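You operate a simulated robot arm through the tools that you are given. There is no shell and no other tool. Be economical: measure what you need, move in short steps, check, and stop when the job is done.

Carry out the task below with a simulated robot arm. There is one attempt and no reset: what you move stays moved.

TASK
Check the paste on the three flanged pipes on the bench and tray up the good work.
Fine: the covered one goes in the wire tray; paste the bare one at the dispenser, tray it too; leave the runny one. Set down upright: flanged pipe.

It is judged by the outcome, as a careful person would: the job done as asked, and still so three seconds after it is handed in. It fails if anything else is knocked over, pushed out of place, dropped, spilled or broken.

THE ROBOT
A 7-joint arm with a fingered hand, fixed in place. Base frame: the origin is at the foot of the arm, x ahead of it, y to its left, z up. Units: mm, degrees, N and s.
With the tool pointing down near the work surface it reaches from about 360 to 720 mm from the base axis. Its first joint turns from -69.0 to 172.0 degrees. Payload 3.4 kg.
The tool frame sits at the grasp point between the pads (the TCP): z along the fingers, y along the line on which they close. The tips reach 25 mm beyond it. The gripper opens to 88 mm. The gripper's body begins 29 mm behind the TCP. The gripper is a hand of 4 fingers: y runs from the thumb to the fingers, the wrist lies at [-13, -97, -162] in the tool frame, and closing takes about 1.5 s.
Orientation is that of the tool frame in the base frame, as a unit quaternion [x, y, z, w]. With the fingers straight down and the wrist toward the robot, the tool's x, y and z point along [0, 1, 0], [1, 0, 0] and [0, 0, -1] of the base frame.

THE INTERFACE
- The arm moves only by the tool jog_arm. Its argument "steps" is a list that holds one entry, the list of rows, each a list of 6 numbers: the shift along the tool's x, y, z in mm, then the turn, a rotation vector about the tool's x, y, z in degrees. In form: [[[dx, dy, dz, wx, wy, wz], ...]]. A call has 1 to 10 rows; each row shifts and turns the commanded pose from where the row before left it, along the tool's axes as they then stand. "fingers" is the opening in per cent of the stroke, from 0 (shut) to 100 (fully open), set as the call begins (left out, the last holds). A row lasts 0.2 s, in which the tool goes at most 50 mm and 8.6 degrees; a call with a longer step from one row to the next is refused whole, and so is a gripper value outside its range. A pose out of reach is approached as far as the arm can. The call stops where the force on the tool passes 40 N (or 10 N more than at its start, if that is more) or the arm is blocked; 0.2 s more then pass. Each finger travels about 108 mm/s and halts on what it meets, pressing with about 32 N; the grip force reading is that of the motor and also rises with nothing between the fingers. The clock runs only during rows and for 0.2 s after the last one: add rows that do not move to give the fingers time. It gives the time, the measured TCP pose, the force on the tool (base axes), the opening and the grip force at its end, in the units of the frame above (readings bear some noise), with the torque about the TCP (base axes, N m) and any sound that the robot's microphone picked up.
- Cameras (640 x 400 px; columns grow to the right, rows downward): "scene" is fixed at [50, 654.1, 1456.1]; the picture's right is [-0.71, -0.70, 0.00], its down [-0.28, 0.29, -0.92] and it looks along [0.64, -0.65, -0.40] (base axes); focal length 354 px, centre (320, 200). "wrist" rides on the gripper at [64, -83, -98] in the tool frame; the picture's right is [-0.62, 0.37, -0.69], its down [-0.71, -0.63, 0.30] and it looks along [-0.32, 0.68, 0.65] (tool axes); focal length 265 px, centre (320, 200). There is no depth. A picture from a camera that has moved, and an enlarged one, comes with that camera's place and axes in the base frame and with its lens.
- get_image(camera): a new picture of that camera. The clock stands still meanwhile.
- move_column(by): slides the trunk up (or, below 0, down) by that many mm; the arm rides with it, the base frame stays. It gives what a move gives, with no picture.
- move_fingers(index, middle, ring, thumb_bend, thumb_turn): sets how far each is bent, from 0 (flat) to 100 (curled in); at 30 the hand is open as for a grip, at 70 the pads meet at the TCP. One left out holds its place. A second passes; each finger stops where it meets its share of the squeeze, and holds until it gets a number again. A gripper value or a shape takes the hand back. It gives what a move gives, with no picture; readings hold the bend of each and the force on the fingers (four entries, about 0 where the hand has none), thumb and palm. thumb_turn goes from beside the hand (0) to across from the fingers (100), as for a grip.
- grasp_type(shape): the hand has 4 fingers and takes this shape, open, in about a second: jaw (thumb against the fingers, like two jaws); tri (thumb and two fingers); tip (a fingertip pinch); poke (one finger out to press); point (the index stretched); flat (the hand flat); cup (the hand cupped); fist (a fist). The gripper value then closes the fingers along that shape, each until it touches; the sizes above hold for jaw. It gives what a move gives, with no picture.
- enlarge(camera, box): a new picture of the part [left, top, right, bottom] of that camera's present view, enlarged. The clock stands still meanwhile.
- job_done(): hands the job in; it is judged then, once.

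Work in short steps. Places have to be worked out from the pictures, the camera data and where the tool is seen: move nearer, look again, correct. Check each grasp and each placing, and mend what went wrong. You have 120 turns and 76 pictures in all, those below and enlarged ones among them. Open the gripper and draw the arm clear of the work before you hand the job in, unless the task says otherwise; then end with one line.

The tools are called after "Call:" as a command line: name --argument value ..., lists and objects as JSON in quotes. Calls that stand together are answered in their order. jog_arm: Moves the arm, as the interface text tells. Its arguments: {"type":"object","properties":{"steps":{"type":"array"},"fingers":{"type":"number"}},"required":["steps"]} The other tools are called the same way: move_column (by) slides the trunk up or down; grasp_type (shape) gives the hand a shape; move_fingers (index, middle, ring, thumb_bend, thumb_turn) moves the fingers one by one; get_image (camera) takes a picture; enlarge (camera, box) takes an enlarged picture of a part of a camera's view; job_done () hands the job in.

At the start:

```text
t: 0.0
position: [390.9, -16.1, 1364.2]
tool_rot: [0.707, 0.707, -0.001, -0.001]
contact_force: [-1.0, 0.3, -0.1]
torque: [-0.03, 0.01, 0.0]
finger_gap: 87.5
gripper_force: 0.2
shape: jaw
bend: [30.0, 30.0, 30.0, 30.0, 98.0]
finger forces: [0.1, 0.0, 0.0, 0.1, 0.1, 0.0]
trunk travel left (down, up): [-775.0, 65.0]
```

scene: 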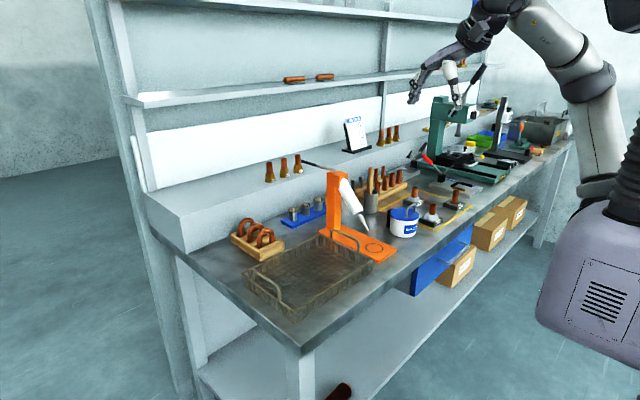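
wrist: 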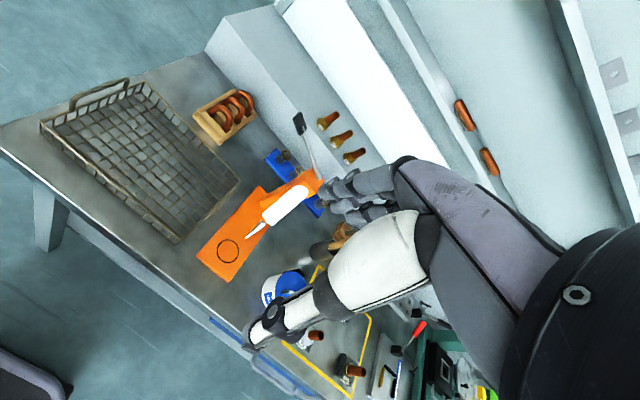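

I look closer at the bench, to find the three flanged pipes and the dispenser.

Call:
enlarge --camera "scene" --box '[340, 140, 500, 240]'

Call:
enlarge --camera "scene" --box '[220, 150, 420, 330]'

Call:
enlarge --camera "wrist" --box '[180, 230, 420, 400]'

```text
4.00 times, centred on (420, 190) of scene
camera zoom: at [50.0, 654.1, 1456.1], right [-0.71, -0.7, 0.0], down [-0.28, 0.29, -0.92], along [0.64, -0.65, -0.4], focal length 1415 px, centre (-80, 240)
```

zoom: 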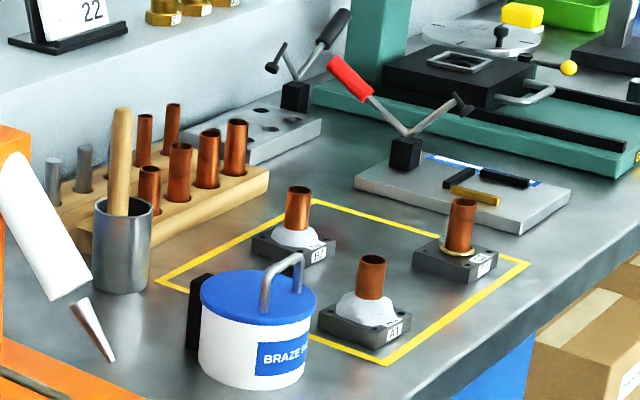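

```text
2.22 times, centred on (320, 240) of scene
camera zoom: at [50.0, 654.1, 1456.1], right [-0.71, -0.7, 0.0], down [-0.28, 0.29, -0.92], along [0.64, -0.65, -0.4], focal length 786 px, centre (320, 111)
```

zoom: 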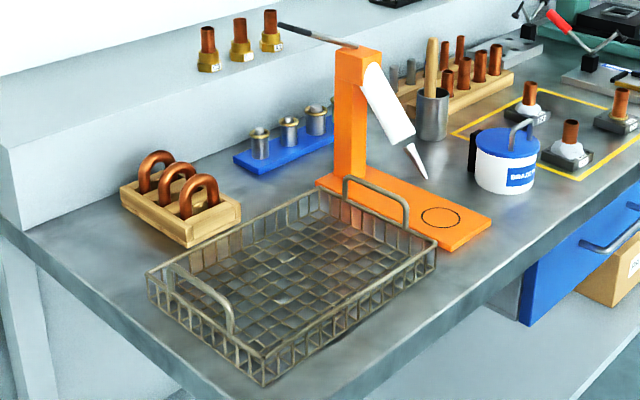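

```text
2.35 times, centred on (300, 315) of wrist
camera zoom: at [308.7, 49.1, 1463.1], right [0.37, -0.62, 0.69], down [-0.63, -0.71, -0.3], along [0.68, -0.32, -0.65], focal length 624 px, centre (367, -71)
```

zoom: 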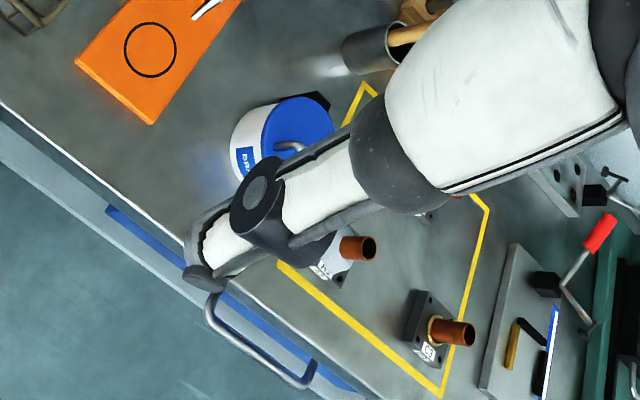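

The bench top is at about z 905. A1 stands near (528,-386) and the dispenser circle near (560,-93). I lower the trunk for a closer look.

Call:
move_column --by -250

Call:
get_image --camera "wrist"

```text
t: 2.6
position: [391.4, -16.2, 1115.2]
tool_rot: [0.707, 0.707, 0.001, 0.001]
contact_force: [0.0, 0.8, 0.6]
torque: [0.01, 0.03, 0.02]
finger_gap: 87.5
gripper_force: 0.1
shape: jaw
bend: [30.0, 30.0, 30.0, 30.0, 98.0]
finger forces: [0.0, 0.1, 0.0, 0.1, 0.0, 0.0]
trunk travel left (down, up): [-525.0, 315.0]
```

```text
70 pictures are left
camera wrist: at [308.6, 49.1, 1213.2], right [0.37, -0.62, 0.69], down [-0.63, -0.71, -0.3], along [0.68, -0.32, -0.65], focal length 265 px, centre (320, 200)
```

wrist: 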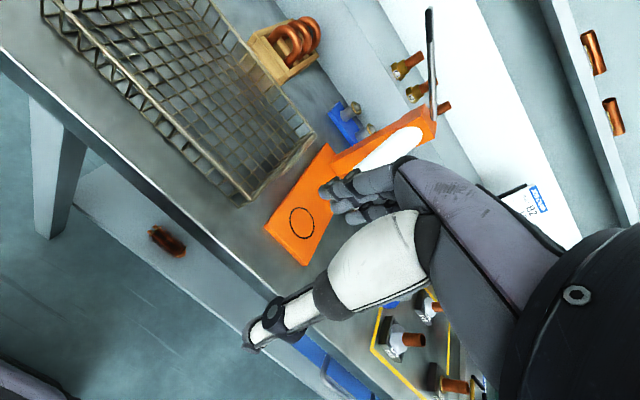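

The hand blocks the view here, so I swing over toward the parts at a safe height.

Call:
jog_arm --steps '[[[-45, 4.2, 0, 0, 0, 0], [-45, 4.2, 0, 0, 0, 0], [-45, 4.2, 0, 0, 0, 0], [-45, 4.2, 0, 0, 0, 0], [-45, 4.2, 0, 0, 0, 0], [-45, 4.2, 0, 0, 0, 0], [-45, 4.2, 0, 0, 0, 0], [-45, 4.2, 10, 0, 0, 0], [-45, 4.2, 10, 0, 0, 0], [-45, 4.2, 10, 0, 0, 0]]]'

Call:
get_image --camera "wrist"

Call:
enlarge --camera "scene" --box '[270, 140, 400, 260]'

```text
t: 4.8
position: [424.6, -367.2, 1107.2]
tool_rot: [0.707, 0.707, -0.001, 0.0]
contact_force: [0.4, 0.0, -0.2]
torque: [0.03, 0.0, 0.01]
finger_gap: 87.6
gripper_force: 0.0
shape: jaw
bend: [30.0, 30.0, 30.0, 30.0, 98.0]
finger forces: [0.0, 0.0, 0.1, 0.1, 0.1, 0.1]
out of reach, approached as far as the arm can: row 8, 9, 10
trunk travel left (down, up): [-525.0, 315.0]
```

```text
69 pictures are left
camera wrist: at [341.6, -302.3, 1205.6], right [0.37, -0.62, 0.69], down [-0.63, -0.71, -0.3], along [0.68, -0.32, -0.65], focal length 265 px, centre (320, 200)
```

wrist: 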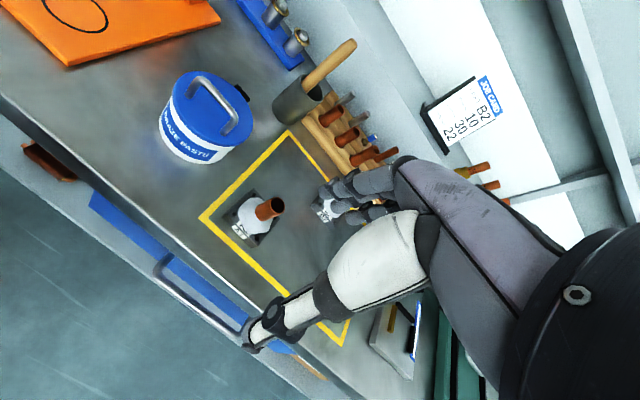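

```text
3.33 times, centred on (335, 200) of scene
camera zoom: at [50.0, 654.1, 1456.1], right [-0.71, -0.7, 0.0], down [-0.28, 0.29, -0.92], along [0.64, -0.65, -0.4], focal length 1179 px, centre (270, 200)
```

zoom: 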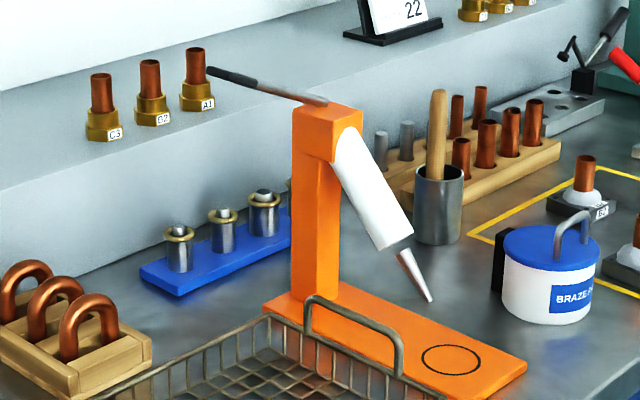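

The dispenser has a hand lever, from its pivot near (706,-82,1117) to its tip near (739,24,1162). Now I look closely at the paste on each part.

Call:
enlarge --camera "wrist" --box '[200, 160, 340, 260]'

Call:
enlarge --camera "scene" --box '[390, 175, 480, 235]'

```text
4.00 times, centred on (270, 210) of wrist
camera zoom: at [341.6, -302.3, 1205.6], right [0.37, -0.62, 0.69], down [-0.63, -0.71, -0.3], along [0.68, -0.32, -0.65], focal length 1062 px, centre (520, 160)
```

zoom: 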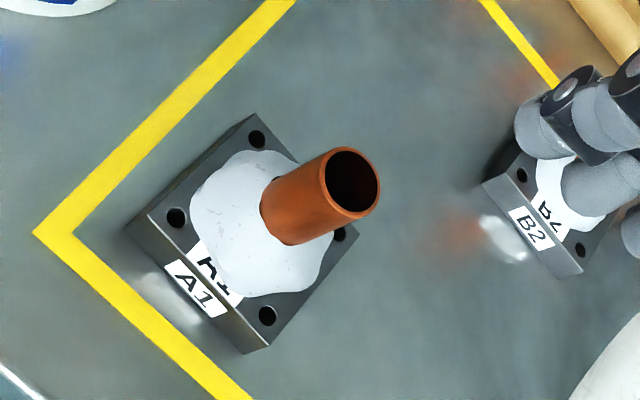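

```text
6.67 times, centred on (435, 205) of scene
camera zoom: at [50.0, 654.1, 1456.1], right [-0.71, -0.7, 0.0], down [-0.28, 0.29, -0.92], along [0.64, -0.65, -0.4], focal length 2358 px, centre (-447, 167)
```

zoom: 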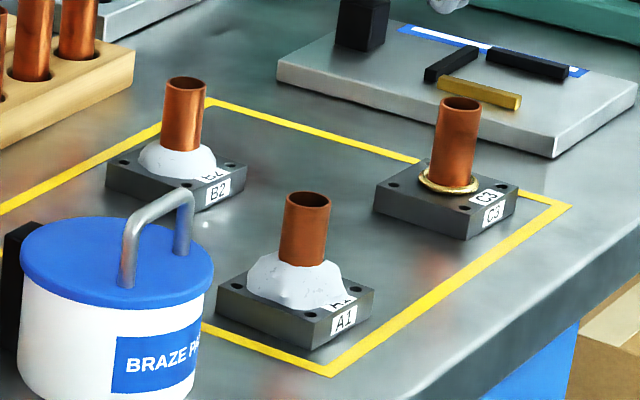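

C3 is bare: it has only the brass ring. A1's paste sprawls over its label, so it may be the runny one, and I still have to see B2. I turn the hand 45° so that the wrist faces the base and the view opens.

Call:
jog_arm --steps '[[[0, 0, 0, 0, 0, 7.5], [0, 0, 0, 0, 0, 7.5], [0, 0, 0, 0, 0, 7.5], [0, 0, 0, 0, 0, 7.5], [0, 0, 0, 0, 0, 7.5], [0, 0, 0, 0, 0, 7.5]]]'

Call:
get_image --camera "wrist"

```text
t: 6.2
position: [422.4, -362.2, 1103.2]
tool_rot: [0.924, 0.382, 0.0, 0.0]
contact_force: [0.6, 0.3, 1.3]
torque: [0.01, 0.04, 0.01]
finger_gap: 87.6
gripper_force: 0.1
shape: jaw
bend: [30.0, 30.0, 30.0, 30.0, 98.0]
finger forces: [0.0, 0.0, 0.1, 0.0, 0.0, 0.0]
trunk travel left (down, up): [-525.0, 315.0]
```

```text
65 pictures are left
camera wrist: at [410.8, -257.3, 1202.4], right [-0.18, -0.7, 0.69], down [-0.95, -0.06, -0.3], along [0.25, -0.71, -0.65], focal length 265 px, centre (320, 200)
```

wrist: 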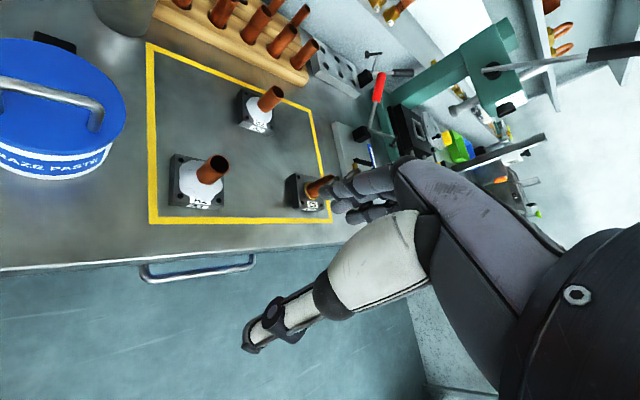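

Call:
enlarge --camera "wrist" --box '[150, 70, 340, 220]'

```text
2.67 times, centred on (245, 145) of wrist
camera zoom: at [410.8, -257.3, 1202.4], right [-0.18, -0.7, 0.69], down [-0.95, -0.06, -0.3], along [0.25, -0.71, -0.65], focal length 708 px, centre (520, 347)
```

zoom: 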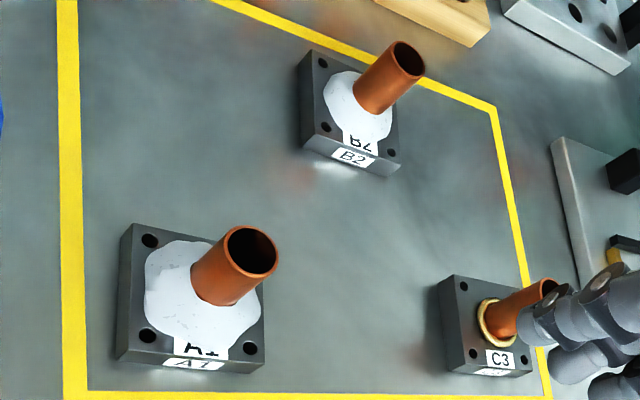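

I read the job card and take a closer look at both pasted parts.

Call:
enlarge --camera "scene" --box '[338, 112, 378, 156]'

Call:
enlarge --camera "wrist" --box '[160, 80, 290, 220]'

Call:
enlarge --camera "scene" --box '[400, 182, 470, 228]'

```text
9.09 times, centred on (358, 134) of scene
camera zoom: at [50.0, 654.1, 1456.1], right [-0.71, -0.7, 0.0], down [-0.28, 0.29, -0.92], along [0.64, -0.65, -0.4], focal length 3216 px, centre (-26, 800)
```

zoom: 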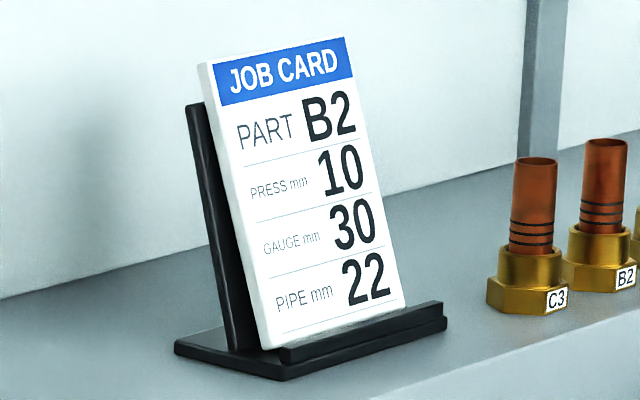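

```text
2.86 times, centred on (225, 150) of wrist
camera zoom: at [410.8, -257.3, 1202.4], right [-0.18, -0.7, 0.69], down [-0.95, -0.06, -0.3], along [0.25, -0.71, -0.65], focal length 758 px, centre (591, 343)
```

zoom: 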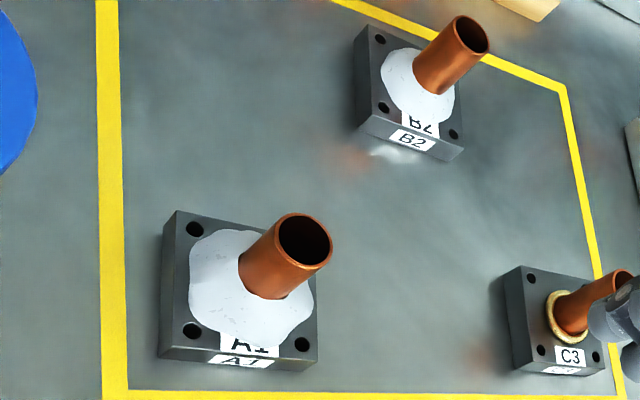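

```text
8.70 times, centred on (435, 205) of scene
camera zoom: at [50.0, 654.1, 1456.1], right [-0.71, -0.7, 0.0], down [-0.28, 0.29, -0.92], along [0.64, -0.65, -0.4], focal length 3076 px, centre (-680, 156)
```

zoom: 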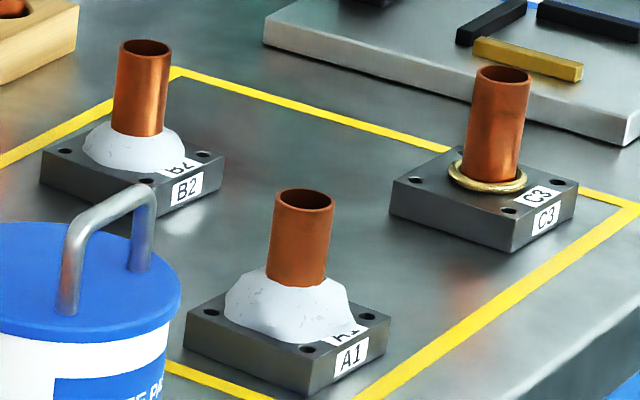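

I move a little nearer to judge the paste and to test the reach.

Call:
jog_arm --steps '[[[-3.5, 24, 11, 0, 0, 0], [-3.5, 24, 11, 0, 0, 0], [-3.5, 24, 11, 0, 0, 0], [-3.5, 24, 10, 0, 0, 0]]]'

Call:
enlarge --camera "wrist" --box '[60, 50, 320, 260]'

```text
t: 7.2
position: [482.1, -440.2, 1057.4]
tool_rot: [0.923, 0.384, -0.001, -0.001]
contact_force: [-0.7, 0.5, 0.2]
torque: [-0.03, -0.02, 0.0]
finger_gap: 87.6
gripper_force: 0.0
shape: jaw
bend: [30.0, 30.0, 30.0, 30.0, 98.0]
finger forces: [0.0, 0.0, 0.0, 0.0, 0.0, 0.0]
trunk travel left (down, up): [-525.0, 315.0]
```

```text
1.90 times, centred on (190, 155) of wrist
camera zoom: at [470.7, -336.0, 1156.9], right [-0.18, -0.7, 0.69], down [-0.95, -0.06, -0.3], along [0.25, -0.71, -0.65], focal length 506 px, centre (568, 286)
```

zoom: 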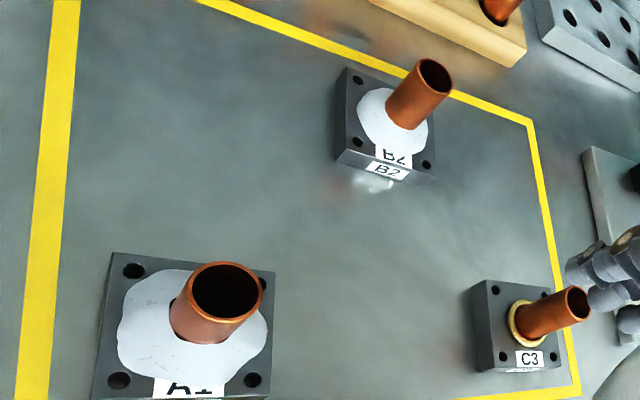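

Call:
enlarge --camera "wrist" --box '[185, 70, 255, 130]'

Call:
enlarge --camera "wrist" --box '[90, 175, 190, 260]'

```text
6.67 times, centred on (220, 100) of wrist
camera zoom: at [470.7, -336.0, 1156.9], right [-0.18, -0.7, 0.69], down [-0.95, -0.06, -0.3], along [0.25, -0.71, -0.65], focal length 1769 px, centre (987, 867)
```

zoom: 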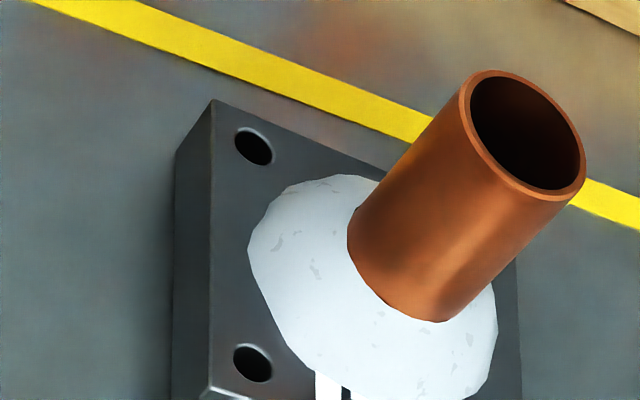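

```text
4.71 times, centred on (140, 218) of wrist
camera zoom: at [470.7, -336.0, 1156.9], right [-0.18, -0.7, 0.69], down [-0.95, -0.06, -0.3], along [0.25, -0.71, -0.65], focal length 1249 px, centre (1167, 118)
```

zoom: 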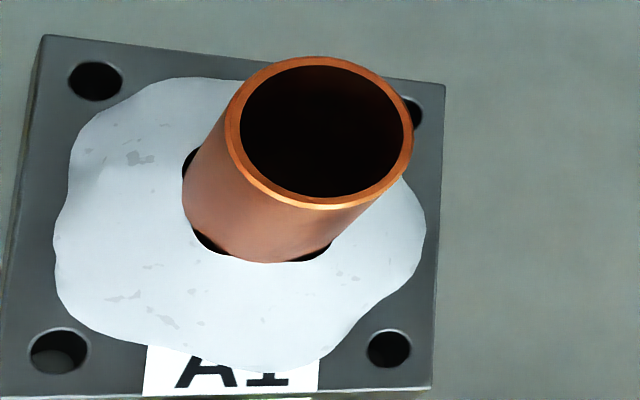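

A1's paste is lobed and spread out, with a gap at the pipe: it is the runny one and stays. B2 is evenly covered, with its pipe at about (660,-474), top z ≈ 965. C3 is bare, at about (536,-552). They are far out, so I turn the hand to close along y and tilt the fingers forward.

Call:
jog_arm --steps '[[[0, 0, -3, 0, 0, 7.5], [0, 0, -3, 0, 0, 7.5], [0, 0, -3, 0, 0, 7.5], [0, 0, -3, 0, 0, 7.5], [0, 0, -3, 0, 0, 7.5], [0, 0, -3, 0, 0, 7.5], [0, 0, 0, 0, 8.5, 0], [0, 0, 0, 0, 8.5, 0], [0, 0, 0, 0, 8.5, 0], [0, 0, 0, 0, 8.5, 0]]]'

```text
t: 9.4
position: [479.9, -441.6, 1076.6]
tool_rot: [0.956, 0.0, 0.293, -0.001]
contact_force: [-0.6, 1.0, 0.4]
torque: [-0.01, 0.03, 0.04]
finger_gap: 87.6
gripper_force: 0.0
shape: jaw
bend: [30.0, 30.0, 30.0, 30.0, 98.0]
finger forces: [0.1, 0.0, 0.0, 0.1, 0.0, 0.1]
trunk travel left (down, up): [-525.0, 315.0]
```

No trouble so far. I tilt to 45° and move out over the row toward B2, to test the reach.

Call:
jog_arm --steps '[[[0, 0, 0, 0, 5.5, 0], [0, 0, 0, 0, 5.5, 0], [24.5, 10, 32, 0, 0, 0], [24.5, 10, 32, 0, 0, 0], [24.5, 10, 32, 0, 0, 0]]]'

Call:
get_image --camera "wrist"

Call:
get_image --camera "scene"

```text
t: 10.6
position: [603.1, -469.6, 1060.2]
tool_rot: [0.923, 0.001, 0.384, 0.0]
contact_force: [1.1, -0.1, 0.9]
torque: [-0.02, 0.02, 0.0]
finger_gap: 87.5
gripper_force: 0.1
shape: jaw
bend: [30.0, 30.0, 30.0, 30.0, 98.0]
finger forces: [0.1, 0.0, 0.0, 0.0, 0.1, 0.0]
trunk travel left (down, up): [-525.0, 315.0]
```

```text
57 pictures are left
camera wrist: at [579.3, -385.5, 1175.6], right [-0.93, -0.37, 0.05], down [-0.29, 0.63, -0.72], along [0.23, -0.68, -0.69], focal length 265 px, centre (320, 200)
```

wrist: 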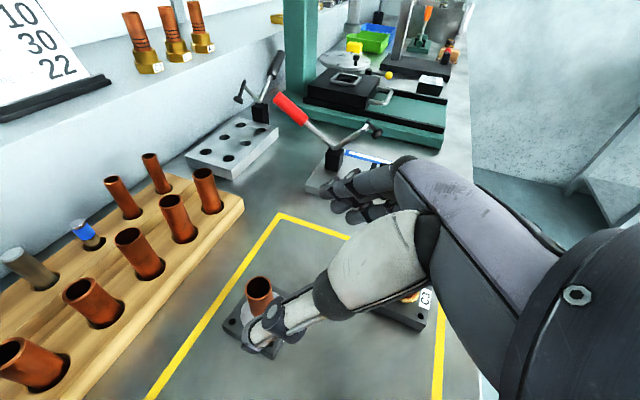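

```text
56 pictures are left
```

scene: 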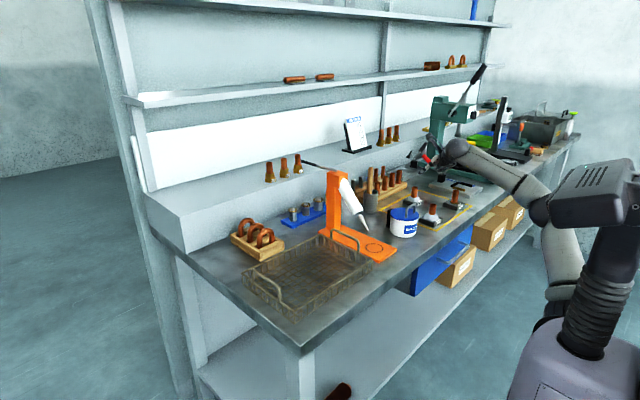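

The reach is fine, and this view confirms B2's pipe top at (658,-473,965). The elbow looks low, so I raise the trunk 150 mm and bring the hand back down, which should lift the forearm clear of the bench.

Call:
move_column --by 150

Call:
jog_arm --steps '[[[-21, 0, 21, 0, 0, 0], [-21, 0, 21, 0, 0, 0], [-21, 0, 21, 0, 0, 0], [-21, 0, 21, 0, 0, 0], [-21, 0, 21, 0, 0, 0]]]'

Call:
get_image --camera "scene"

```text
t: 12.3
position: [601.5, -469.6, 1209.7]
tool_rot: [0.924, 0.0, 0.383, -0.001]
contact_force: [0.5, -0.3, 0.2]
torque: [0.01, 0.0, 0.0]
finger_gap: 87.6
gripper_force: 0.1
shape: jaw
bend: [30.0, 30.0, 30.0, 30.0, 98.0]
finger forces: [0.1, 0.0, 0.0, 0.0, 0.0, 0.0]
trunk travel left (down, up): [-675.0, 165.0]
```

```text
t: 13.5
position: [600.8, -471.1, 1061.1]
tool_rot: [0.924, 0.001, 0.383, -0.001]
contact_force: [-0.6, 0.5, -0.2]
torque: [0.01, -0.01, -0.02]
finger_gap: 87.6
gripper_force: 0.0
shape: jaw
bend: [30.0, 30.0, 30.0, 30.0, 98.0]
finger forces: [0.0, 0.1, 0.0, 0.1, 0.0, 0.0]
trunk travel left (down, up): [-675.0, 165.0]
```

```text
55 pictures are left
```

scene: 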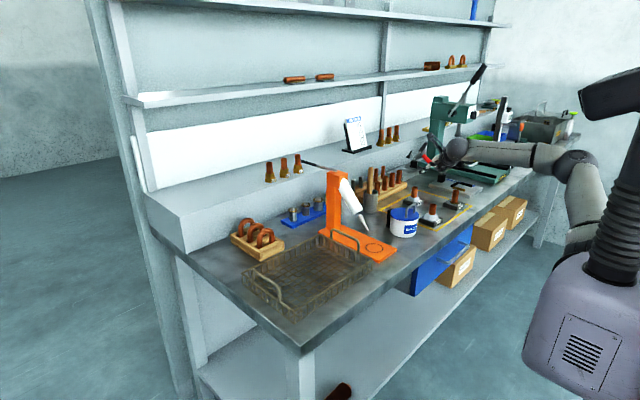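

The elbow is higher now. I go down toward B2, stop just above it and check.

Call:
jog_arm --steps '[[[-1, 1, 28, 0, 0, 0], [-1, 1, 28, 0, 0, 0], [-1, 0, 27, 0, 0, 0], [0, 0, 0, 0, 0, 0]]]'

Call:
get_image --camera "wrist"

Call:
enlarge --camera "scene" --box '[380, 120, 540, 240]'

```text
t: 14.5
position: [656.3, -471.1, 1002.3]
tool_rot: [0.924, 0.001, 0.383, -0.001]
contact_force: [-0.9, -1.3, 0.6]
torque: [0.0, 0.0, 0.0]
finger_gap: 87.6
gripper_force: 0.0
shape: jaw
bend: [30.0, 30.0, 30.0, 30.0, 98.0]
finger forces: [0.0, 0.0, 0.0, 0.1, 0.1, 0.0]
trunk travel left (down, up): [-675.0, 165.0]
```

```text
54 pictures are left
camera wrist: at [632.8, -386.3, 1117.2], right [-0.93, -0.37, 0.05], down [-0.29, 0.63, -0.72], along [0.23, -0.68, -0.69], focal length 265 px, centre (320, 200)
```

wrist: 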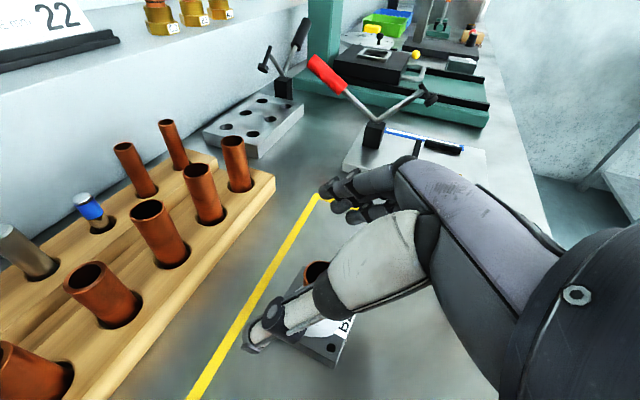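

```text
3.33 times, centred on (460, 180) of scene
camera zoom: at [50.0, 654.1, 1456.1], right [-0.71, -0.7, 0.0], down [-0.28, 0.29, -0.92], along [0.64, -0.65, -0.4], focal length 1179 px, centre (-147, 267)
```

zoom: 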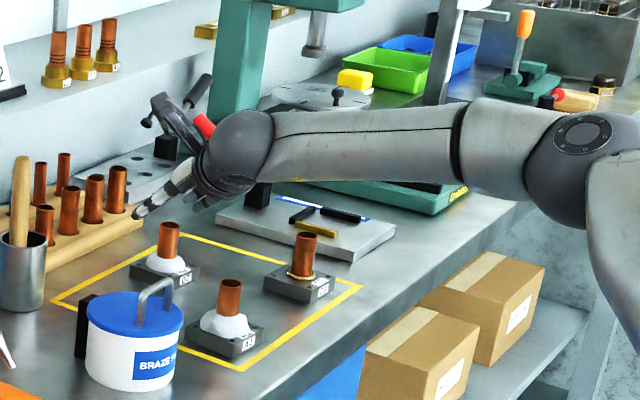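

The fingers straddle the pipe, with the thumb on the near side. I lower straight down onto B2's pipe.

Call:
jog_arm --steps '[[[-11, 1, 12, 0, 0, 0], [-10, 1, 11, 0, 0, 0], [-10, 0, 11, 0, 0, 0], [0, 0, 0, 0, 0, 0]]]'

Call:
get_image --camera "wrist"

Call:
enlarge --camera "scene" --box '[390, 150, 470, 210]'

```text
t: 15.5
position: [656.6, -473.5, 955.5]
tool_rot: [0.924, 0.001, 0.383, 0.0]
contact_force: [-0.2, 0.3, -0.3]
torque: [-0.01, 0.01, 0.0]
finger_gap: 87.7
gripper_force: 0.1
shape: jaw
bend: [30.0, 30.0, 30.0, 30.0, 98.0]
finger forces: [0.1, 0.0, 0.0, 0.1, 0.0, 0.1]
trunk travel left (down, up): [-675.0, 165.0]
```

```text
52 pictures are left
camera wrist: at [633.8, -388.7, 1070.8], right [-0.93, -0.37, 0.05], down [-0.29, 0.63, -0.72], along [0.23, -0.68, -0.69], focal length 265 px, centre (320, 200)
```

wrist: 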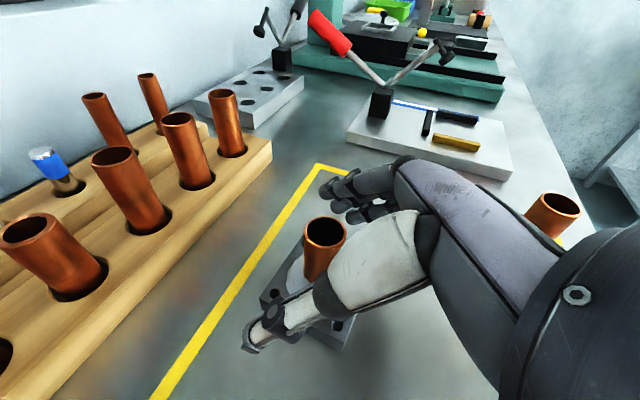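

```text
6.67 times, centred on (430, 180) of scene
camera zoom: at [50.0, 654.1, 1456.1], right [-0.71, -0.7, 0.0], down [-0.28, 0.29, -0.92], along [0.64, -0.65, -0.4], focal length 2358 px, centre (-413, 333)
```

zoom: 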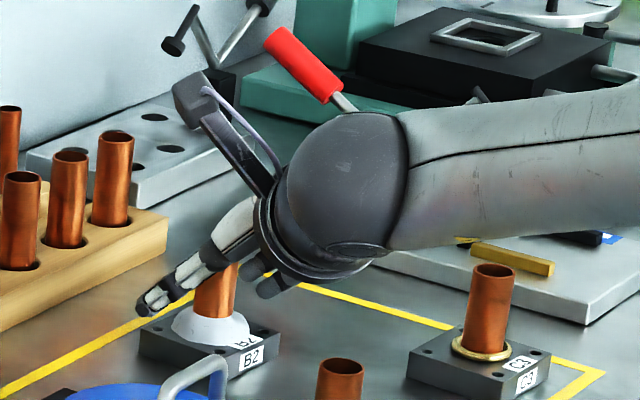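

The pipe stands right between the pads and the paste is clear below. I close the fingers.

Call:
jog_arm --steps '[[[0, 0, 0, 0, 0, 0], [0, 0, 0, 0, 0, 0], [0, 0, 0, 0, 0, 0], [0, 0, 0, 0, 0, 0], [0, 0, 0, 0, 0, 0], [0, 0, 0, 0, 0, 0], [0, 0, 0, 0, 0, 0], [0, 0, 0, 0, 0, 0]]]' --fingers 0

Call:
enlarge --camera "scene" --box '[390, 150, 470, 210]'

Call:
get_image --camera "wrist"

```text
t: 17.3
position: [657.6, -472.5, 955.3]
tool_rot: [0.924, -0.001, 0.382, 0.0]
contact_force: [0.4, 0.2, -0.3]
torque: [-0.06, 0.07, -0.01]
finger_gap: 12.1
gripper_force: 31.7
shape: jaw
bend: [72.0, 61.0, 58.0, 77.0, 100.0]
finger forces: [9.0, 5.3, 4.5, 0.1, 23.7, 0.1]
trunk travel left (down, up): [-675.0, 165.0]
```

```text
6.67 times, centred on (430, 180) of scene
camera zoom: at [50.0, 654.1, 1456.1], right [-0.71, -0.7, 0.0], down [-0.28, 0.29, -0.92], along [0.64, -0.65, -0.4], focal length 2358 px, centre (-413, 333)
```

zoom: 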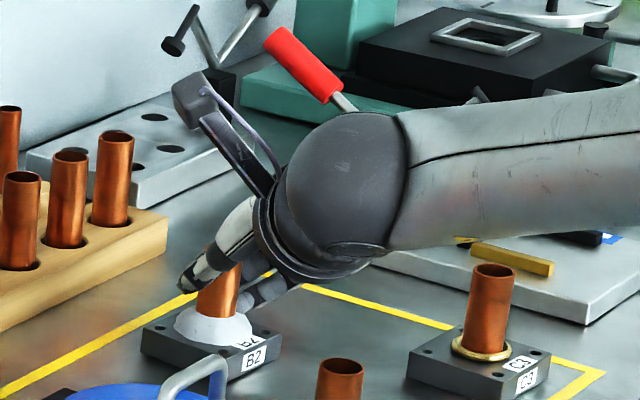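

```text
49 pictures are left
camera wrist: at [634.2, -388.8, 1070.6], right [-0.93, -0.37, 0.05], down [-0.29, 0.63, -0.72], along [0.23, -0.68, -0.69], focal length 265 px, centre (320, 200)
```

wrist: 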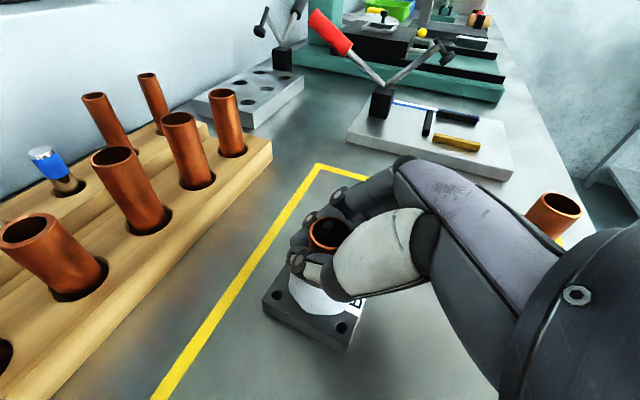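

The grip holds, with force on all the fingers and the thumb. I lift straight up in small steps.

Call:
jog_arm --steps '[[[3.5, 0, -3.5, 0, 0, 0], [7, 0, -7, 0, 0, 0], [14, 0, -14, 0, 0, 0], [21, 0, -21, 0, 0, 0], [0, 0, 0, 0, 0, 0]]]'

Call:
enlarge --camera "scene" --box '[390, 140, 470, 200]'

```text
t: 18.5
position: [660.7, -472.1, 1021.4]
tool_rot: [0.924, 0.001, 0.383, 0.001]
contact_force: [1.2, 0.0, 0.7]
torque: [0.0, 0.0, 0.03]
finger_gap: 9.7
gripper_force: 32.3
shape: jaw
bend: [73.0, 74.0, 71.0, 81.0, 100.0]
finger forces: [0.1, 0.0, 0.0, 0.0, 0.0, 0.0]
trunk travel left (down, up): [-675.0, 165.0]
```

```text
6.67 times, centred on (430, 170) of scene
camera zoom: at [50.0, 654.1, 1456.1], right [-0.71, -0.7, 0.0], down [-0.28, 0.29, -0.92], along [0.64, -0.65, -0.4], focal length 2358 px, centre (-413, 400)
```

zoom: 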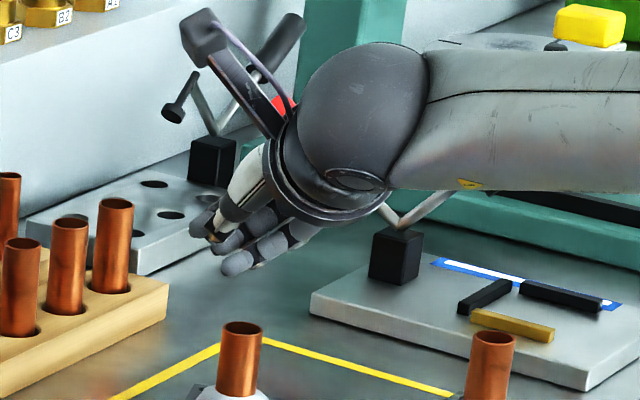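

The hand slipped off the pipe: the tilt let only the lower fingers hold it, near the rim. B2 still stands upright. I open, make the hand steeper (20° tilt) so that the pads lie along the pipe, and look at B2.

Call:
jog_arm --steps '[[[10, 0, -10, 0, 0, 0], [0, 0, 0, 0, -8.3, 0], [0, 0, 0, 0, -8.3, 0], [0, 0, 0, 0, -8.4, 0], [0, 0, 0, 0, 0, 0], [0, 0, 0, 0, 0, 0], [0, 0, 0, 0, 0, 0]]]' --fingers 100

Call:
get_image --camera "wrist"

Call:
enlarge --camera "scene" --box '[390, 140, 470, 215]'

```text
t: 20.1
position: [654.0, -469.3, 1029.6]
tool_rot: [0.985, 0.0, 0.173, 0.0]
contact_force: [0.6, -0.1, -0.2]
torque: [-0.02, -0.02, 0.0]
finger_gap: 87.6
gripper_force: 0.0
shape: jaw
bend: [30.0, 30.0, 30.0, 30.0, 98.0]
finger forces: [0.0, 0.0, 0.0, 0.0, 0.1, 0.1]
out of reach, approached as far as the arm can: row 4
trunk travel left (down, up): [-675.0, 165.0]
```

```text
47 pictures are left
camera wrist: at [681.4, -385.8, 1144.2], right [-0.82, -0.37, 0.44], down [-0.57, 0.63, -0.53], along [-0.08, -0.68, -0.73], focal length 265 px, centre (320, 200)
```

wrist: 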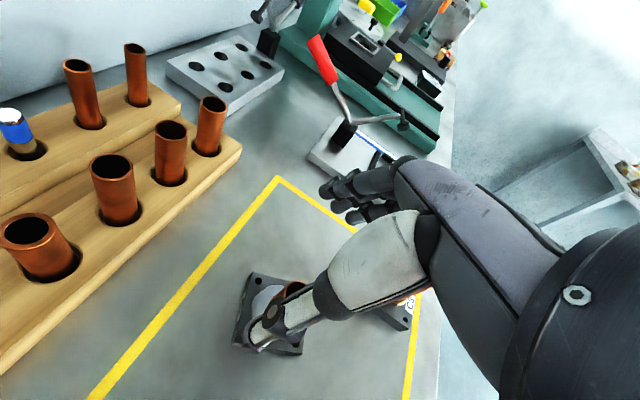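

```text
5.33 times, centred on (430, 178) of scene
camera zoom: at [50.0, 654.1, 1456.1], right [-0.71, -0.7, 0.0], down [-0.28, 0.29, -0.92], along [0.64, -0.65, -0.4], focal length 1886 px, centre (-267, 320)
```

zoom: 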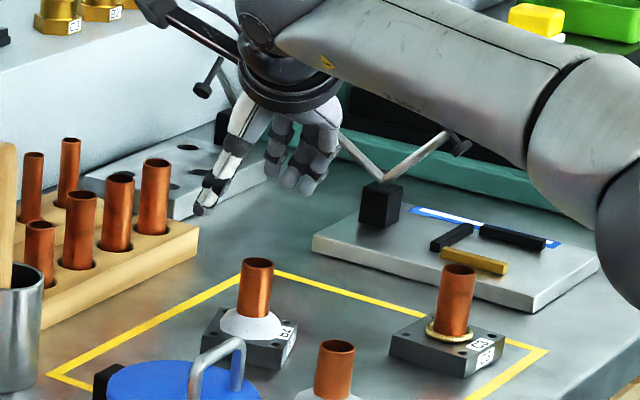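

B2 was dragged about 15 mm and now stands upright near (645,-467), still inside its area. I line the hand up above it.

Call:
jog_arm --steps '[[[-8.5, -2, -3, 0, 0, 0], [0, 0, 0, 0, 0, 0]]]'

```text
t: 20.7
position: [645.5, -468.5, 1028.2]
tool_rot: [0.985, 0.0, 0.172, 0.0]
contact_force: [0.2, -0.6, 0.5]
torque: [0.01, 0.03, 0.02]
finger_gap: 87.4
gripper_force: 0.2
shape: jaw
bend: [30.0, 30.0, 30.0, 30.0, 98.0]
finger forces: [0.1, 0.0, 0.0, 0.0, 0.0, 0.0]
trunk travel left (down, up): [-675.0, 165.0]
```

The hand is aligned. I lower with the trunk, which moves it straight down, part of the way and look again.

Call:
move_column --by -55

Call:
enlarge --camera "wrist" --box '[200, 140, 460, 380]'

Call:
enlarge --camera "scene" --box '[400, 150, 460, 210]'

```text
t: 21.7
position: [645.3, -467.8, 973.8]
tool_rot: [0.985, 0.0, 0.174, 0.0]
contact_force: [0.5, 0.5, -0.1]
torque: [-0.02, 0.0, 0.0]
finger_gap: 87.7
gripper_force: 0.0
shape: jaw
bend: [30.0, 30.0, 30.0, 30.0, 98.0]
finger forces: [0.1, 0.0, 0.1, 0.0, 0.0, 0.0]
trunk travel left (down, up): [-620.0, 220.0]
```

```text
1.67 times, centred on (330, 260) of wrist
camera zoom: at [672.2, -383.9, 1088.7], right [-0.82, -0.37, 0.44], down [-0.57, 0.63, -0.53], along [-0.08, -0.68, -0.73], focal length 442 px, centre (303, 100)
```

zoom: 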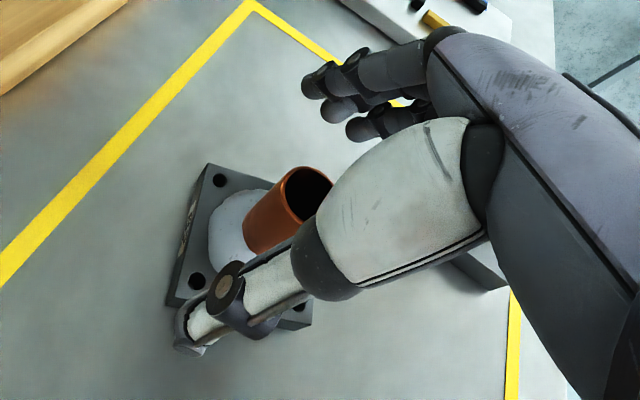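

```text
6.67 times, centred on (430, 180) of scene
camera zoom: at [50.0, 654.1, 1456.1], right [-0.71, -0.7, 0.0], down [-0.28, 0.29, -0.92], along [0.64, -0.65, -0.4], focal length 2358 px, centre (-413, 333)
```

zoom: 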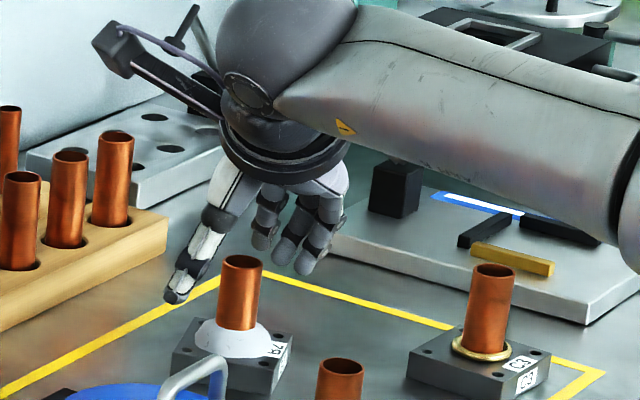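

The pipe axis is at about (642,-466), well centred. I lower the last 21 mm, nudge 2 mm back and close.

Call:
move_column --by -22

Call:
jog_arm --steps '[[[-2, 0, -1, 0, 0, 0], [0, 0, 0, 0, 0, 0], [0, 0, 0, 0, 0, 0], [0, 0, 0, 0, 0, 0], [0, 0, 0, 0, 0, 0], [0, 0, 0, 0, 0, 0], [0, 0, 0, 0, 0, 0], [0, 0, 0, 0, 0, 0], [0, 0, 0, 0, 0, 0]]]' --fingers 0

Call:
enlarge --camera "wrist" --box '[200, 140, 460, 380]'

Call:
enlarge --camera "scene" --box '[400, 150, 460, 210]'

```text
t: 22.4
position: [644.4, -468.0, 952.2]
tool_rot: [0.985, 0.0, 0.172, 0.0]
contact_force: [-0.6, -0.4, 0.3]
torque: [-0.01, 0.02, 0.02]
finger_gap: 87.7
gripper_force: 0.0
shape: jaw
bend: [30.0, 30.0, 30.0, 30.0, 98.0]
finger forces: [0.1, 0.0, 0.0, 0.0, 0.1, 0.0]
trunk travel left (down, up): [-598.0, 242.0]
```

```text
t: 24.4
position: [643.9, -469.6, 951.2]
tool_rot: [0.985, 0.001, 0.174, 0.0]
contact_force: [0.7, -2.0, 1.1]
torque: [-0.15, 0.1, 0.07]
finger_gap: 8.4
gripper_force: 32.5
shape: jaw
bend: [70.0, 62.0, 70.0, 77.0, 100.0]
finger forces: [2.5, 7.9, 8.1, 0.0, 0.7, 0.1]
trunk travel left (down, up): [-598.0, 242.0]
```

```text
1.67 times, centred on (330, 260) of wrist
camera zoom: at [669.9, -384.7, 1066.8], right [-0.82, -0.37, 0.44], down [-0.57, 0.63, -0.53], along [-0.08, -0.68, -0.73], focal length 442 px, centre (303, 100)
```

zoom: 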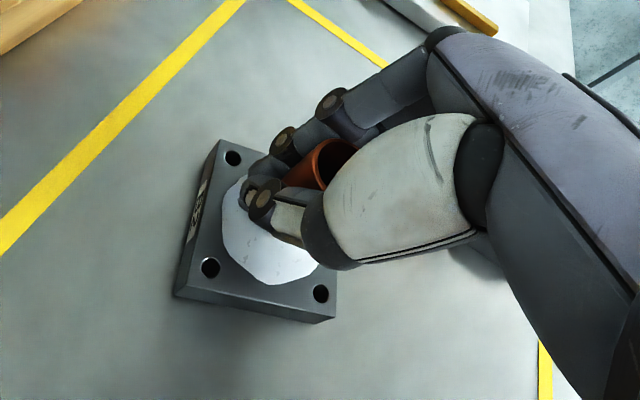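

```text
6.67 times, centred on (430, 180) of scene
camera zoom: at [50.0, 654.1, 1456.1], right [-0.71, -0.7, 0.0], down [-0.28, 0.29, -0.92], along [0.64, -0.65, -0.4], focal length 2358 px, centre (-413, 333)
```

zoom: 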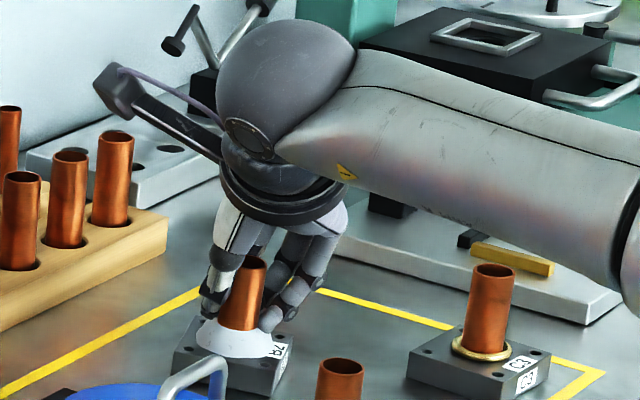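

The thumb reads almost no force, so this grip is poor. I look closer before I lift anything.

Call:
enlarge --camera "wrist" --box '[280, 190, 400, 310]'

Call:
enlarge --camera "scene" --box '[412, 172, 446, 208]'

```text
3.33 times, centred on (340, 250) of wrist
camera zoom: at [669.9, -384.7, 1066.8], right [-0.82, -0.37, 0.44], down [-0.57, 0.63, -0.53], along [-0.08, -0.68, -0.73], focal length 885 px, centre (253, 33)
```

zoom: 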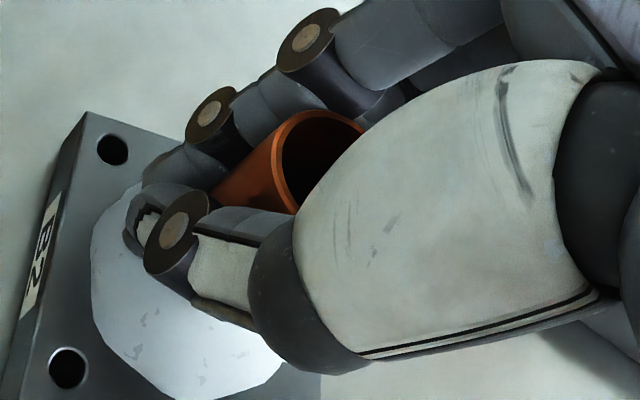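

```text
11.11 times, centred on (429, 190) of scene
camera zoom: at [50.0, 654.1, 1456.1], right [-0.71, -0.7, 0.0], down [-0.28, 0.29, -0.92], along [0.64, -0.65, -0.4], focal length 3930 px, centre (-891, 311)
```

zoom: 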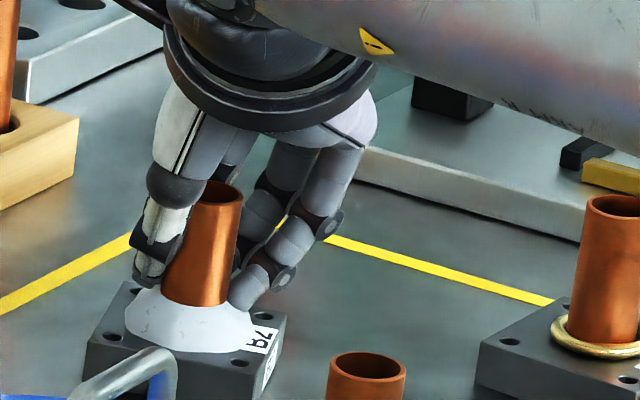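

The thumb closes past the pipe on the +x side, so the hand sits about 8 mm too far out. I open, shift back 8 mm and up 4 mm, and close again.

Call:
jog_arm --steps '[[[0, 0, 0, 0, 0, 0], [0, 0, 0, 0, 0, 0], [0, 0, 0, 0, 0, 0], [0, 0, 0, 0, 0, 0], [0, 0, 0, 0, 0, 0], [0, 0, 0, 0, 0, 0], [-3.1, -1.5, -3.2, 0, 0, 0], [-3.1, -1.5, -3.3, 0, 0, 0], [0, 0, 0, 0, 0, 0]]]' --fingers 100

Call:
jog_arm --steps '[[[0, 0, 0, 0, 0, 0], [0, 0, 0, 0, 0, 0], [0, 0, 0, 0, 0, 0], [0, 0, 0, 0, 0, 0], [0, 0, 0, 0, 0, 0], [0, 0, 0, 0, 0, 0], [0, 0, 0, 0, 0, 0], [0, 0, 0, 0, 0, 0], [0, 0, 0, 0, 0, 0]]]' --fingers 0

Call:
enlarge --camera "wrist" --box '[280, 190, 400, 310]'

Call:
enlarge --camera "scene" --box '[412, 172, 446, 208]'

```text
t: 26.4
position: [634.3, -465.3, 956.0]
tool_rot: [0.985, 0.0, 0.174, 0.0]
contact_force: [0.1, -0.5, 0.4]
torque: [0.03, 0.01, 0.01]
finger_gap: 87.5
gripper_force: 0.1
shape: jaw
bend: [30.0, 30.0, 30.0, 30.0, 98.0]
finger forces: [0.1, 0.2, 0.0, 0.0, 0.1, 0.0]
trunk travel left (down, up): [-598.0, 242.0]
```

```text
t: 28.4
position: [634.3, -465.8, 957.3]
tool_rot: [0.985, 0.001, 0.174, 0.001]
contact_force: [0.6, -0.8, 1.5]
torque: [-0.14, 0.08, 0.09]
finger_gap: 12.1
gripper_force: 31.6
shape: jaw
bend: [74.0, 53.0, 71.0, 74.0, 100.0]
finger forces: [11.5, 10.5, 7.4, 0.0, 21.5, 0.0]
trunk travel left (down, up): [-598.0, 242.0]
```

```text
3.33 times, centred on (340, 250) of wrist
camera zoom: at [662.2, -381.2, 1071.5], right [-0.82, -0.37, 0.44], down [-0.57, 0.63, -0.53], along [-0.08, -0.68, -0.73], focal length 885 px, centre (253, 33)
```

zoom: 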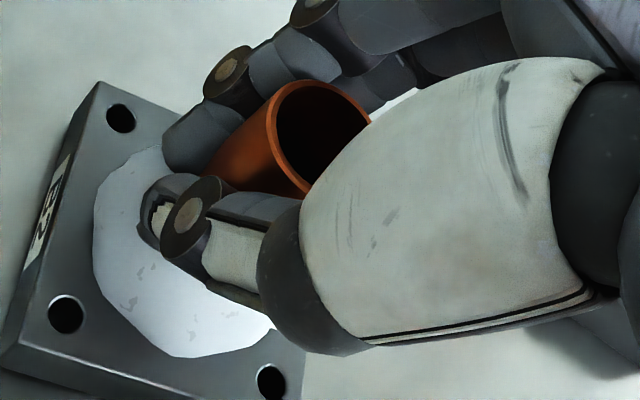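

```text
11.11 times, centred on (429, 190) of scene
camera zoom: at [50.0, 654.1, 1456.1], right [-0.71, -0.7, 0.0], down [-0.28, 0.29, -0.92], along [0.64, -0.65, -0.4], focal length 3930 px, centre (-891, 311)
```

zoom: 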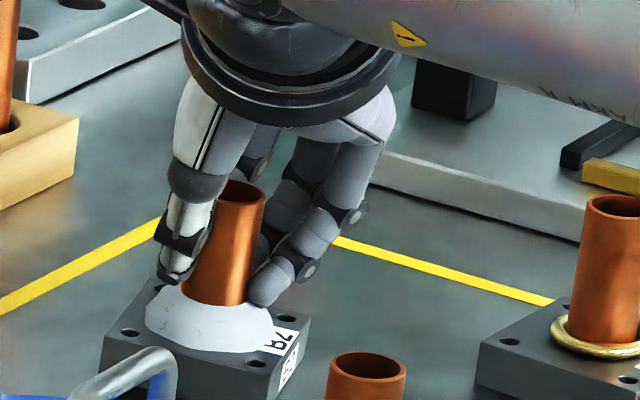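

Thumb and fingers now all bear force, with the pipe caged between them. I test with a small vertical lift by the trunk.

Call:
move_column --by 12

Call:
enlarge --camera "scene" --box '[408, 168, 448, 208]'

```text
t: 29.0
position: [634.5, -465.8, 966.6]
tool_rot: [0.985, 0.0, 0.173, -0.002]
contact_force: [0.4, -1.0, -3.7]
torque: [0.04, -0.01, 0.04]
finger_gap: 11.6
gripper_force: 31.8
shape: jaw
bend: [74.0, 53.0, 71.0, 75.0, 100.0]
finger forces: [0.3, 11.3, 5.1, 0.0, 22.7, 0.1]
trunk travel left (down, up): [-610.0, 230.0]
```

```text
10.00 times, centred on (428, 188) of scene
camera zoom: at [50.0, 654.1, 1456.1], right [-0.71, -0.7, 0.0], down [-0.28, 0.29, -0.92], along [0.64, -0.65, -0.4], focal length 3537 px, centre (-760, 320)
```

zoom: 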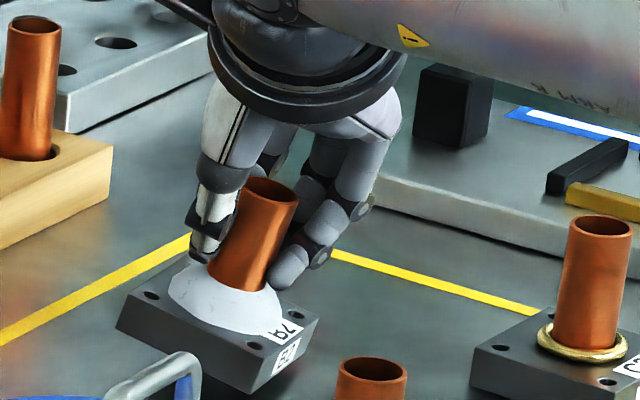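

B2 is lifted, with 3.7 N on the tool and the pipe lined up with the 20° tilted fingers. A trunk rise takes it clear, and then I check that it holds.

Call:
move_column --by 130

Call:
get_image --camera "wrist"

```text
t: 30.6
position: [634.5, -466.2, 1096.5]
tool_rot: [0.985, 0.0, 0.174, -0.001]
contact_force: [-0.6, -0.6, -2.7]
torque: [0.01, 0.01, 0.03]
finger_gap: 11.5
gripper_force: 32.2
shape: jaw
bend: [74.0, 53.0, 71.0, 75.0, 100.0]
finger forces: [0.3, 11.3, 5.1, 0.0, 22.8, 0.0]
trunk travel left (down, up): [-740.0, 100.0]
```

```text
36 pictures are left
camera wrist: at [663.2, -382.0, 1212.4], right [-0.82, -0.37, 0.44], down [-0.57, 0.63, -0.53], along [-0.08, -0.68, -0.73], focal length 265 px, centre (320, 200)
```

wrist: 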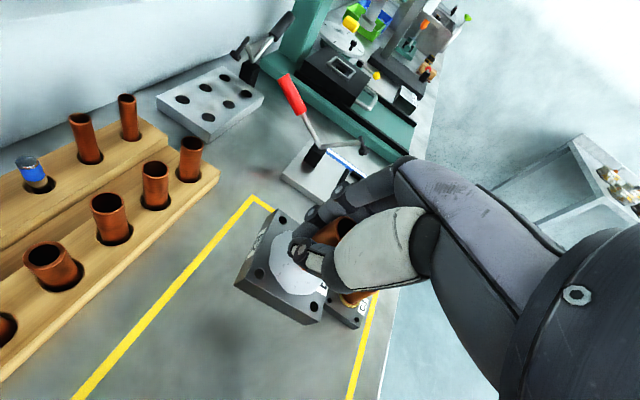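

It is held steadily. I pull back toward the robot and bring the hand upright, so that the pipe becomes vertical.

Call:
jog_arm --steps '[[[-14, 0, -5, 0, 0, 0], [-28, 0, -10, 0, 0, 0], [-28, 0, -10, 0, 0, 0], [-28, 0, -10, 0, 0, 0], [-28, 0, -10, 0, 0, 0], [-14, 0, -5, 0, 0, 0], [0, 0, 0, 0, -6.7, 0], [0, 0, 0, 0, -6.7, 0], [0, 0, 0, 0, -6.7, 0]]]'

```text
t: 32.5
position: [487.8, -465.4, 1096.3]
tool_rot: [1.0, 0.0, -0.002, -0.001]
contact_force: [-0.8, 0.3, -3.9]
torque: [0.04, -0.03, -0.02]
finger_gap: 11.2
gripper_force: 32.0
shape: jaw
bend: [74.0, 53.0, 71.0, 75.0, 100.0]
finger forces: [0.3, 10.9, 4.3, 0.0, 23.3, 0.1]
trunk travel left (down, up): [-740.0, 100.0]
```

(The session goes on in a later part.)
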